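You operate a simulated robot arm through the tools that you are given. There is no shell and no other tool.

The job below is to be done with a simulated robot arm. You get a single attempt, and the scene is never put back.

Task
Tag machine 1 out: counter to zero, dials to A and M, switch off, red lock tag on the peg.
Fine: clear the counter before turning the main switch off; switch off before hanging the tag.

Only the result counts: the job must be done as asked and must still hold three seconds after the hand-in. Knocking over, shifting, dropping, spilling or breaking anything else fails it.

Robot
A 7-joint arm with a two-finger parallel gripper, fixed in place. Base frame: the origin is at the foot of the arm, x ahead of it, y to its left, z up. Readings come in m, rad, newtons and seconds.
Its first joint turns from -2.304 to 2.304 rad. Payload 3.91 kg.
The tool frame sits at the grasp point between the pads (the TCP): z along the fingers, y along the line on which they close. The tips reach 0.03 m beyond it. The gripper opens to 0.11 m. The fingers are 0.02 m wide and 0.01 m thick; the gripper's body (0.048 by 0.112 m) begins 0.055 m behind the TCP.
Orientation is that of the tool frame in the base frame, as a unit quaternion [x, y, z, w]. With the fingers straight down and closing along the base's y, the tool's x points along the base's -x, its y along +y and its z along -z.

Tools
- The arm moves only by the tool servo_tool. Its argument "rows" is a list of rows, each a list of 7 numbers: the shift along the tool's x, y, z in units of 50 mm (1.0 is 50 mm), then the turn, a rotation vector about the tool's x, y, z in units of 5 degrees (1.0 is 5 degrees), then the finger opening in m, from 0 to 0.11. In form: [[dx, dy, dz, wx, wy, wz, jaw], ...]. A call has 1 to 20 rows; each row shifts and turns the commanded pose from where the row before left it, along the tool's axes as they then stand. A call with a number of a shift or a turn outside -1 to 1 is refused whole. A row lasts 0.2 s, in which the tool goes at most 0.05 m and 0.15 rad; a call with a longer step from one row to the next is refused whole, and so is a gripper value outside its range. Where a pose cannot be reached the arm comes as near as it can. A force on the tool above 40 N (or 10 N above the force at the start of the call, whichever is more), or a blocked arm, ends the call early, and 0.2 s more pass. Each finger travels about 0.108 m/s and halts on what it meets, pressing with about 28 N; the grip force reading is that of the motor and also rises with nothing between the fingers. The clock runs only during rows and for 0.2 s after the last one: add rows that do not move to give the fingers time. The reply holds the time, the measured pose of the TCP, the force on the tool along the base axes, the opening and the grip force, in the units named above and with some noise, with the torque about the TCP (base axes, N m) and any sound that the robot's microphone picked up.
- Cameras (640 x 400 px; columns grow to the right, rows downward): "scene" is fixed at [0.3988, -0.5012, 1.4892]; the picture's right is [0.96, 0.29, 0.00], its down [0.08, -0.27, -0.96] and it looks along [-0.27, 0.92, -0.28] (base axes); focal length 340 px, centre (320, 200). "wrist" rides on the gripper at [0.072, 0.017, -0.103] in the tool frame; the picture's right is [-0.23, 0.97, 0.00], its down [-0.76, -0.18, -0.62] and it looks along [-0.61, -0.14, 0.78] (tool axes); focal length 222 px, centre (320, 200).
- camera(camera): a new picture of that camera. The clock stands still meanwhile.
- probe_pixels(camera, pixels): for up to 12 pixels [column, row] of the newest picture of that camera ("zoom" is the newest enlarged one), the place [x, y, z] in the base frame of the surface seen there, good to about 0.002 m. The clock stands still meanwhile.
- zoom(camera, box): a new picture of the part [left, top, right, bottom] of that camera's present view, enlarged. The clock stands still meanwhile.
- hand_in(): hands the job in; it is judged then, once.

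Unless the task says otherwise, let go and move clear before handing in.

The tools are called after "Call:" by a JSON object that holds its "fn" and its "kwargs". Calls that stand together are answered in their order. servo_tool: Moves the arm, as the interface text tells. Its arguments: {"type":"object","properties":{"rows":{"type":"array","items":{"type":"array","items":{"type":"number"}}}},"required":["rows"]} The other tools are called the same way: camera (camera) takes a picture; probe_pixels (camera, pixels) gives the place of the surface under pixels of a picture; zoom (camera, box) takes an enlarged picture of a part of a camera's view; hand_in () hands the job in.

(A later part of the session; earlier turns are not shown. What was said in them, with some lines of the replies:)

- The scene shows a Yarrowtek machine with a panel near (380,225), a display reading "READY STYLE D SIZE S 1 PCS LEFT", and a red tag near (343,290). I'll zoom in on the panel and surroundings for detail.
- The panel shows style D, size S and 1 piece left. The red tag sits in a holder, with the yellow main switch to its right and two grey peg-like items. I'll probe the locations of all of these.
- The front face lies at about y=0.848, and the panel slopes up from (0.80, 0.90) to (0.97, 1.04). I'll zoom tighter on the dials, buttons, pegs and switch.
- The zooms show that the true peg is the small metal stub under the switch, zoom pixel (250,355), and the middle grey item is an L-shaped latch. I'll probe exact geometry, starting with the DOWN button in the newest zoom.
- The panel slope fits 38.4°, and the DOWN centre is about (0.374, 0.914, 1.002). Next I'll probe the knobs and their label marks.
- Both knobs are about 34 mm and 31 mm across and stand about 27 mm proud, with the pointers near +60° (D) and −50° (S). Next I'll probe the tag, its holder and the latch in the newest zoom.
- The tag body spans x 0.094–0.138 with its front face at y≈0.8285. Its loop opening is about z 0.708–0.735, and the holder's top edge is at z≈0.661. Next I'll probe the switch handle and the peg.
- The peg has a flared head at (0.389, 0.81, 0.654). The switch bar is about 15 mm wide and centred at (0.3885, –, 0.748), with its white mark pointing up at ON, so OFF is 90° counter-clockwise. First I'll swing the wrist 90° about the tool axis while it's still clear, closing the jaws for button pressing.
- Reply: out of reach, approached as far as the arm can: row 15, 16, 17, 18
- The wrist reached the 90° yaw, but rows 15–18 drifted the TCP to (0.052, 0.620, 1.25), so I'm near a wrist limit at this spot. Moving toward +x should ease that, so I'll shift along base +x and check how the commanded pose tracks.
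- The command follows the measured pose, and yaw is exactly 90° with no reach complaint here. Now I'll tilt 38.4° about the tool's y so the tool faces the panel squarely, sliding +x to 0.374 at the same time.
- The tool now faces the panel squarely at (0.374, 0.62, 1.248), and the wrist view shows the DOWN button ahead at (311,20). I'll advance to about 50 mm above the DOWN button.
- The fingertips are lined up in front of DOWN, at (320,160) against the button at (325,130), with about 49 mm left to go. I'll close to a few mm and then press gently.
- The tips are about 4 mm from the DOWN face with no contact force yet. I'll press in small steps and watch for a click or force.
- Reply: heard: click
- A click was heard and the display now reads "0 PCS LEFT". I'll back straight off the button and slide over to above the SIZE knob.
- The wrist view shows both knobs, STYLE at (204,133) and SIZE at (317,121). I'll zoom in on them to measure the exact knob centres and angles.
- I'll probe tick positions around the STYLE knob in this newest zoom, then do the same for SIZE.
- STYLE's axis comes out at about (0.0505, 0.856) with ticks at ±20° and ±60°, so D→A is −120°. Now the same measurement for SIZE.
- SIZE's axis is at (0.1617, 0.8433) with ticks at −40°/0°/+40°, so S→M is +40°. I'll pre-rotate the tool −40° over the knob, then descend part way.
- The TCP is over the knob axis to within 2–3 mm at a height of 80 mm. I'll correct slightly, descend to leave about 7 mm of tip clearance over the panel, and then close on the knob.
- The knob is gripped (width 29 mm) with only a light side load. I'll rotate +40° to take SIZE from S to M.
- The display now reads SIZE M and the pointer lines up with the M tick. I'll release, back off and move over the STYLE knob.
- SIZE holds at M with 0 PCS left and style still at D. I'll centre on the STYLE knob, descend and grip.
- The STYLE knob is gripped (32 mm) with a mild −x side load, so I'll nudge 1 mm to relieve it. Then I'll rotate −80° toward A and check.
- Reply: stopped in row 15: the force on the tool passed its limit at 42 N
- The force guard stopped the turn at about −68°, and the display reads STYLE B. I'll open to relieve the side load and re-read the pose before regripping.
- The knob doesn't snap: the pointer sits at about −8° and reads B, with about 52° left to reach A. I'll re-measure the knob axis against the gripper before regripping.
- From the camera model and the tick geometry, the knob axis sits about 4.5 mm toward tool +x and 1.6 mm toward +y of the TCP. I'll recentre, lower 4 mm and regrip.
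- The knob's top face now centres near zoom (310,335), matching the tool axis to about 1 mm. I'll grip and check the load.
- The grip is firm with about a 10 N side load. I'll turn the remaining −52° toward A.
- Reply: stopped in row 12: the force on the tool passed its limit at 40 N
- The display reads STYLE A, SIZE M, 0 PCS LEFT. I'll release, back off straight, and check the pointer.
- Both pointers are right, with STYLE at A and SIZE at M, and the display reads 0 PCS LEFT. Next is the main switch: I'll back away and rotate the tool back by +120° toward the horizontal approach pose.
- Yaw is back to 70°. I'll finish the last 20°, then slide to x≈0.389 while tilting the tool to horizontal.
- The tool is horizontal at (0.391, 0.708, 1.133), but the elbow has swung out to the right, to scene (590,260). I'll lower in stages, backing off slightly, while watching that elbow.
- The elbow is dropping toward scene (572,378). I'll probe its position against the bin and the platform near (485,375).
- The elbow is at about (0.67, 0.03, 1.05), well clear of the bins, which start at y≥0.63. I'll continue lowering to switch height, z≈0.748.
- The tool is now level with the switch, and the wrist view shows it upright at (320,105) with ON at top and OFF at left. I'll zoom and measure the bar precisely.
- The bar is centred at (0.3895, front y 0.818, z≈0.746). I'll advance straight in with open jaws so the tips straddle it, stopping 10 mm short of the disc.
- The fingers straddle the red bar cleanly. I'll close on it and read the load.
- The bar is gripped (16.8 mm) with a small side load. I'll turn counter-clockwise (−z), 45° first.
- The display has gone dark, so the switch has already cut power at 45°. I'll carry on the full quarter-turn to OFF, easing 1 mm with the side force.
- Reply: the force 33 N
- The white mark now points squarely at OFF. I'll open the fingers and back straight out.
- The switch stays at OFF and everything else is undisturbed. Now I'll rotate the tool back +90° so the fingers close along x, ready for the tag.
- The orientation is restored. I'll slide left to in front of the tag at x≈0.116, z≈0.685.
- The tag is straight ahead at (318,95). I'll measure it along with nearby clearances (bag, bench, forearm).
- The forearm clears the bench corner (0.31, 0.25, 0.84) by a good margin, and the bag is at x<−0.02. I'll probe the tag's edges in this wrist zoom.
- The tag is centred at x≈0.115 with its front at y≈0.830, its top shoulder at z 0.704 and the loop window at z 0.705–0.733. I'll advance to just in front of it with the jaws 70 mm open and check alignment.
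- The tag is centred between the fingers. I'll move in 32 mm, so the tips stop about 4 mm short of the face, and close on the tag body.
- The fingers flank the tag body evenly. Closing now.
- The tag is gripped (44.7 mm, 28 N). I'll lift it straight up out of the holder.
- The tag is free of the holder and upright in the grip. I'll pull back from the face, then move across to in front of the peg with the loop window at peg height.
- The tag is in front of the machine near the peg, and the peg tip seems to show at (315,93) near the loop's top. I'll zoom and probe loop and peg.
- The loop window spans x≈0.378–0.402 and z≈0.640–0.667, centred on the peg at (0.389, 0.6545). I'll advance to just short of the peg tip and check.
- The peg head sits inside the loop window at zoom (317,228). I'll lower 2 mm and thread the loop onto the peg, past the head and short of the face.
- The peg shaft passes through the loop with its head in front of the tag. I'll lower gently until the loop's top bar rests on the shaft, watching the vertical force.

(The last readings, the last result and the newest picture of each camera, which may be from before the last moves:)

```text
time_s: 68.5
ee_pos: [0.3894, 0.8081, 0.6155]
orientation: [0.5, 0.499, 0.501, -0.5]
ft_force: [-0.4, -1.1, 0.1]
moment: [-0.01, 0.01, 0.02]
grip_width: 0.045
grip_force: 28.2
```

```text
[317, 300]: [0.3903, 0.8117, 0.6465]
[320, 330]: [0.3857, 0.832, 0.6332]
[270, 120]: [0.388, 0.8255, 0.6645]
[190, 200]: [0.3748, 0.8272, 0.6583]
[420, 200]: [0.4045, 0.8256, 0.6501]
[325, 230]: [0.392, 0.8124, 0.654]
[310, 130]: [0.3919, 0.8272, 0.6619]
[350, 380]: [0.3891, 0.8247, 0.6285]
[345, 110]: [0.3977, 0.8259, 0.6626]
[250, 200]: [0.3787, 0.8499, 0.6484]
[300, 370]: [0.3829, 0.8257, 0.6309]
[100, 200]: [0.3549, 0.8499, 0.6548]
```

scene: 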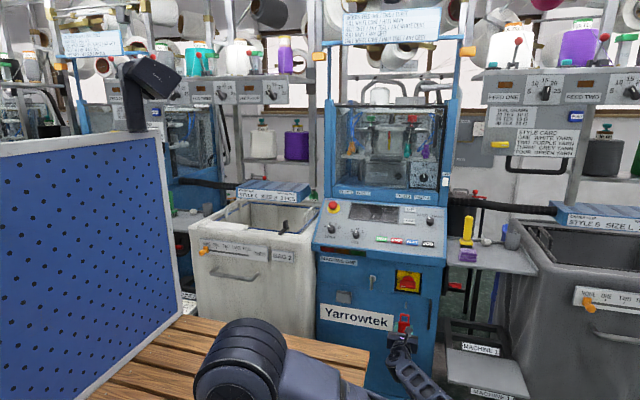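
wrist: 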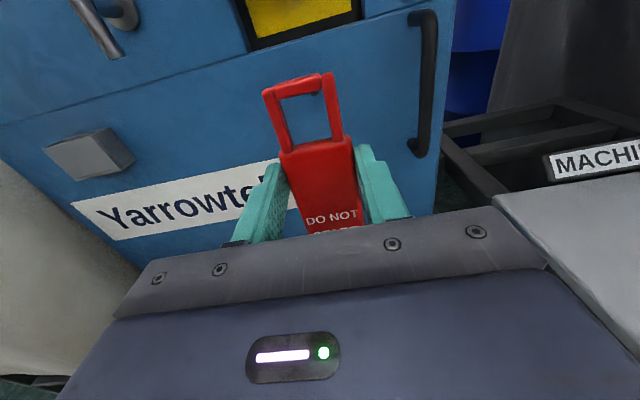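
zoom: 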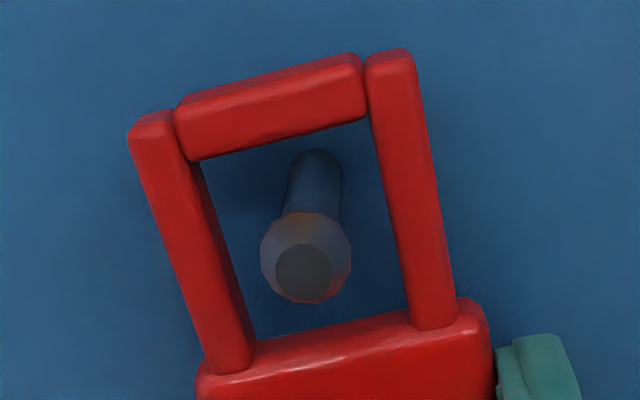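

No contact yet: the top bar's underside is about 2 mm above the shaft. I'll lower a bit further.

Call:
{"fn": "servo_tool", "kwargs": {"rows": [[-0.02, 0, 0, 0, 0, 0, 0.03], [-0.02, 0, 0, 0, 0, 0, 0.03], [0, 0, 0, 0, 0, 0, 0.03]]}}

Call:
{"fn": "zoom", "kwargs": {"camera": "wrist", "box": [250, 60, 370, 160]}}

Call:
{"fn": "zoom", "kwargs": {"camera": "scene", "box": [390, 285, 430, 320]}}

```text
time_s: 69.3
ee_pos: [0.3892, 0.8099, 0.613]
orientation: [-0.5, -0.5, -0.5, 0.501]
ft_force: [0.4, -0.6, -0.7]
moment: [0.0, 0.03, 0.06]
grip_width: 0.0448
grip_force: 28.2
```

```text
4.00 times, centred on (310, 110) of wrist
```

zoom: 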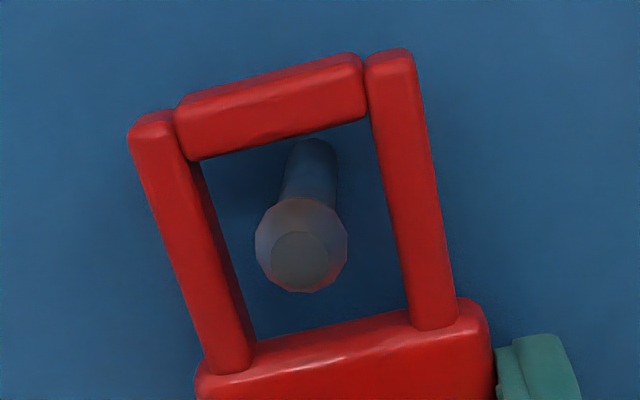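

```text
11.43 times, centred on (410, 302) of scene
```

zoom: 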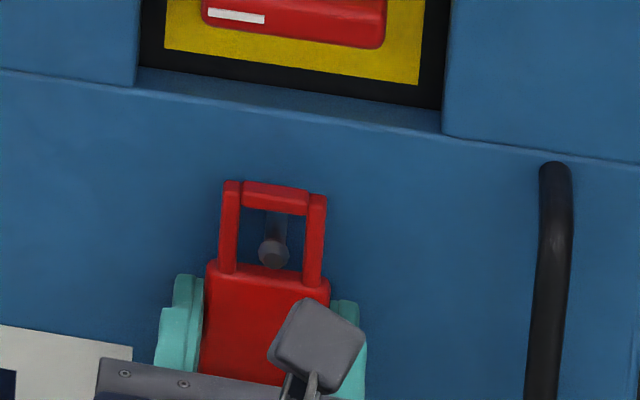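

Still no contact (force ≈0), so I'll continue lowering in small steps.

Call:
{"fn": "servo_tool", "kwargs": {"rows": [[-0.02, 0, 0, 0, 0, 0, 0.03], [-0.02, 0, 0, 0, 0, 0, 0.03], [0, 0, 0, 0, 0, 0, 0.03]]}}

```text
time_s: 70.1
ee_pos: [0.3893, 0.8104, 0.6114]
orientation: [-0.5, -0.499, -0.5, 0.501]
ft_force: [-0.6, 0.1, -0.9]
moment: [-0.01, -0.03, -0.02]
grip_width: 0.0446
grip_force: 28.2
```

Call:
{"fn": "servo_tool", "kwargs": {"rows": [[-0.02, 0, 0, 0, 0, 0, 0.03], [-0.02, 0, 0, 0, 0, 0, 0.03], [0, 0, 0, 0, 0, 0, 0.03]]}}

Call:
{"fn": "zoom", "kwargs": {"camera": "wrist", "box": [250, 60, 370, 160]}}

Call:
{"fn": "zoom", "kwargs": {"camera": "scene", "box": [390, 285, 430, 320]}}

```text
time_s: 70.9
ee_pos: [0.3885, 0.8085, 0.6096]
orientation: [0.501, 0.498, 0.501, -0.499]
ft_force: [1.0, 1.5, -0.3]
moment: [-0.02, 0.02, 0.01]
grip_width: 0.0452
grip_force: 28.4
```

```text
4.00 times, centred on (310, 110) of wrist
```

zoom: 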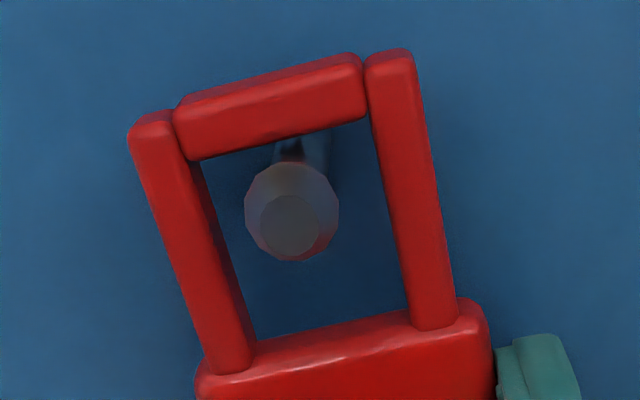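

```text
11.43 times, centred on (410, 302) of scene
```

zoom: 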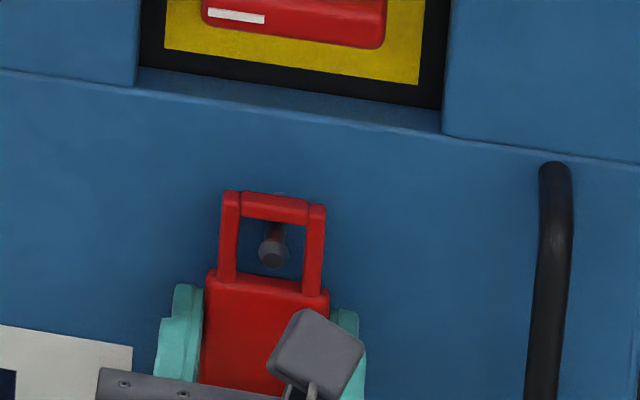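

The loop's bar is nearly on the shaft, with contact shading at zoom (290,148). I'll go one more millimetre and then check the force.

Call:
{"fn": "servo_tool", "kwargs": {"rows": [[-0.025, 0, 0, 0, 0, 0, 0.03], [0, 0, 0, 0, 0, 0, 0.03], [0, 0, 0, 0, 0, 0, 0.03]]}}

Call:
{"fn": "zoom", "kwargs": {"camera": "wrist", "box": [250, 60, 370, 160]}}

```text
time_s: 71.7
ee_pos: [0.3883, 0.8076, 0.6087]
orientation: [0.5, 0.5, 0.5, -0.5]
ft_force: [0.9, -0.4, 0.7]
moment: [0.04, 0.03, 0.04]
grip_width: 0.0447
grip_force: 27.9
```

```text
4.00 times, centred on (310, 110) of wrist
```

zoom: 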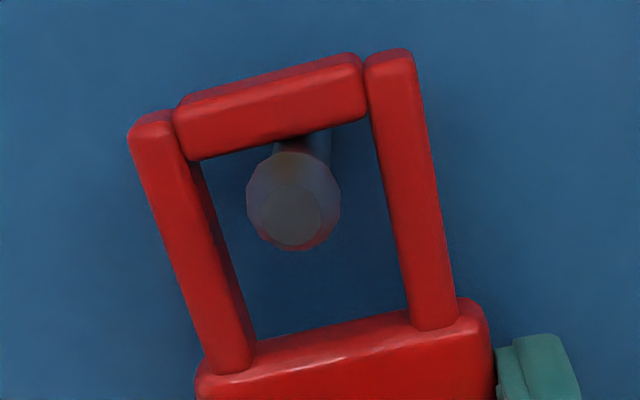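

The bar sits right at the shaft, with z force just turning positive. I'll open the fingers slowly so the tag settles onto the peg.

Call:
{"fn": "servo_tool", "kwargs": {"rows": [[0, 0, 0, 0, 0, 0, 0.042], [0, 0, 0, 0, 0, 0, 0.045], [0, 0, 0, 0, 0, 0, 0.047], [0, 0, 0, 0, 0, 0, 0.05], [0, 0, 0, 0, 0, 0, 0.055], [0, 0, 0, 0, 0, 0, 0.06], [0, 0, 0, 0, 0, 0, 0.066], [0, 0, 0, 0, 0, 0, 0.07], [0, 0, 0, 0, 0, 0, 0.07]]}}

Call:
{"fn": "camera", "kwargs": {"camera": "wrist"}}

Call:
{"fn": "zoom", "kwargs": {"camera": "scene", "box": [390, 285, 430, 320]}}

```text
time_s: 73.7
ee_pos: [0.3882, 0.8077, 0.6081]
orientation: [0.5, 0.499, 0.5, -0.5]
ft_force: [-0.5, -0.3, -0.7]
moment: [-0.02, 0.02, 0.02]
grip_width: 0.0699
grip_force: 0.2
```

```text
taken
```

wrist: 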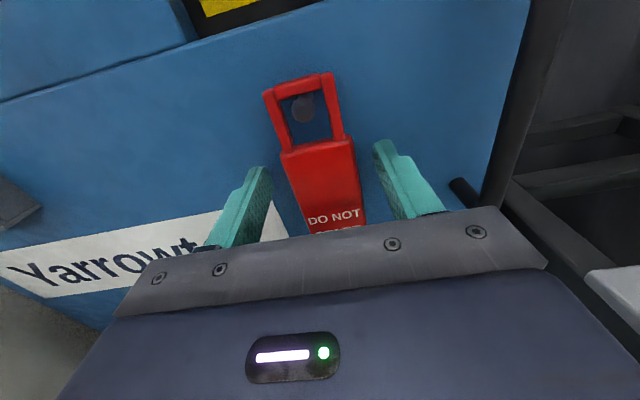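

```text
11.43 times, centred on (410, 302) of scene
```

zoom: 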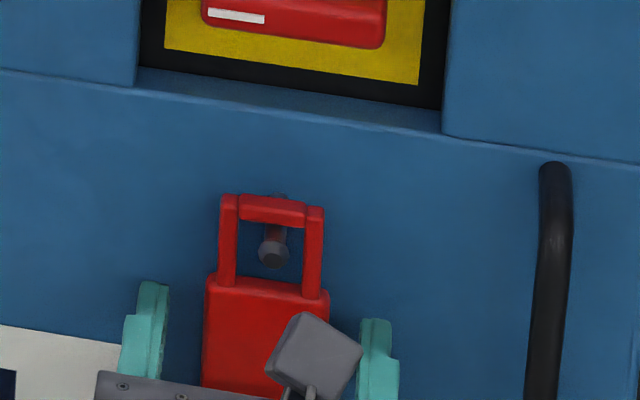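

The tag hangs freely on the peg with the fingers clear on both sides. I'll retract straight back from the face.

Call:
{"fn": "servo_tool", "kwargs": {"rows": [[0, 0, -0.3, 0, 0, 0, 0.07], [0, 0, -0.5, 0, 0, 0, 0.07], [0, 0, -0.6, 0, 0, 0, 0.07], [0, 0, -0.7, 0, 0, 0, 0.07], [0, 0, -0.7, 0, 0, 0, 0.07], [0, 0, 0, 0, 0, 0, 0.07], [0, 0, 0, 0, 0, 0, 0.07]]}}

Call:
{"fn": "camera", "kwargs": {"camera": "wrist"}}

Call:
{"fn": "zoom", "kwargs": {"camera": "scene", "box": [380, 260, 440, 330]}}

Call:
{"fn": "camera", "kwargs": {"camera": "scene"}}

Call:
{"fn": "zoom", "kwargs": {"camera": "scene", "box": [310, 185, 450, 265]}}

```text
time_s: 75.3
ee_pos: [0.3883, 0.6682, 0.6098]
orientation: [0.5, 0.499, 0.501, -0.5]
ft_force: [-1.0, 0.8, 0.7]
moment: [0.01, -0.02, -0.03]
grip_width: 0.0702
grip_force: 0.1
```

```text
taken
```

wrist: 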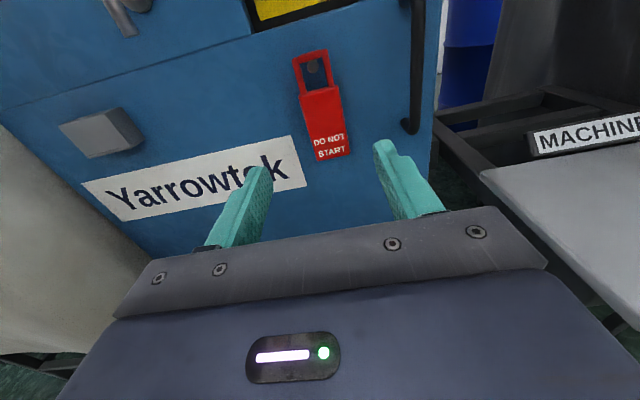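

```text
5.71 times, centred on (410, 295) of scene
```

zoom: 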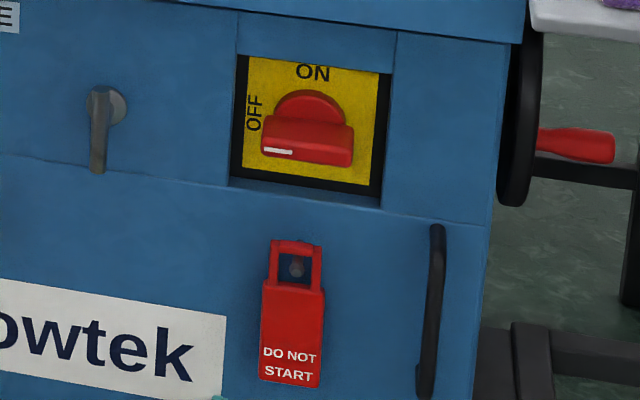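

```text
taken
```

scene: 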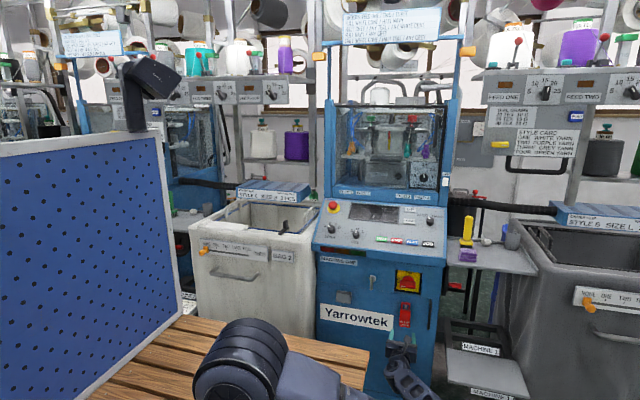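

```text
4.57 times, centred on (380, 225) of scene
```

zoom: 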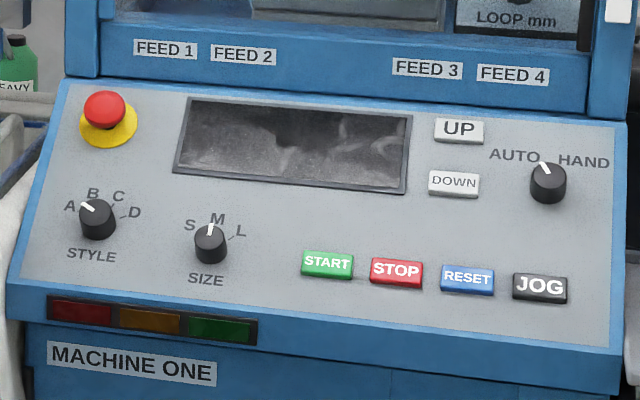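

Everything checks out: the dials point at A and M, the switch mark points at OFF with the display dark, and the red "DO NOT START" tag hangs on the peg at scene (405,315). The counter read 0 before power-off and the arm is clear, so I'm handing in.

Call:
{"fn": "hand_in", "kwargs": {}}

```text
The job is handed in.
```

Machine 1 is tagged out and I've handed the job in. I haven't seen a verdict.

- **Counter:** one press of DOWN took it from 1 to 0, and the display read "0 PCS LEFT" while the power was still on.
- **Dials:** the display confirmed STYLE A and SIZE M before power-off. Both pointers still sat on those marks at the end.
- **Main switch:** I turned it to OFF after clearing the counter, and the display went dark.
- **Red lock tag:** I hung it last. It is on the peg below the switch, with the peg's head in front of the loop.

The force limit stopped the arm twice while I was turning the STYLE dial. After the first stop I let go and re-gripped; the second came once the dial was already at A. At hand-in the arm was clear of the machine, and the final pictures showed nothing else moved.
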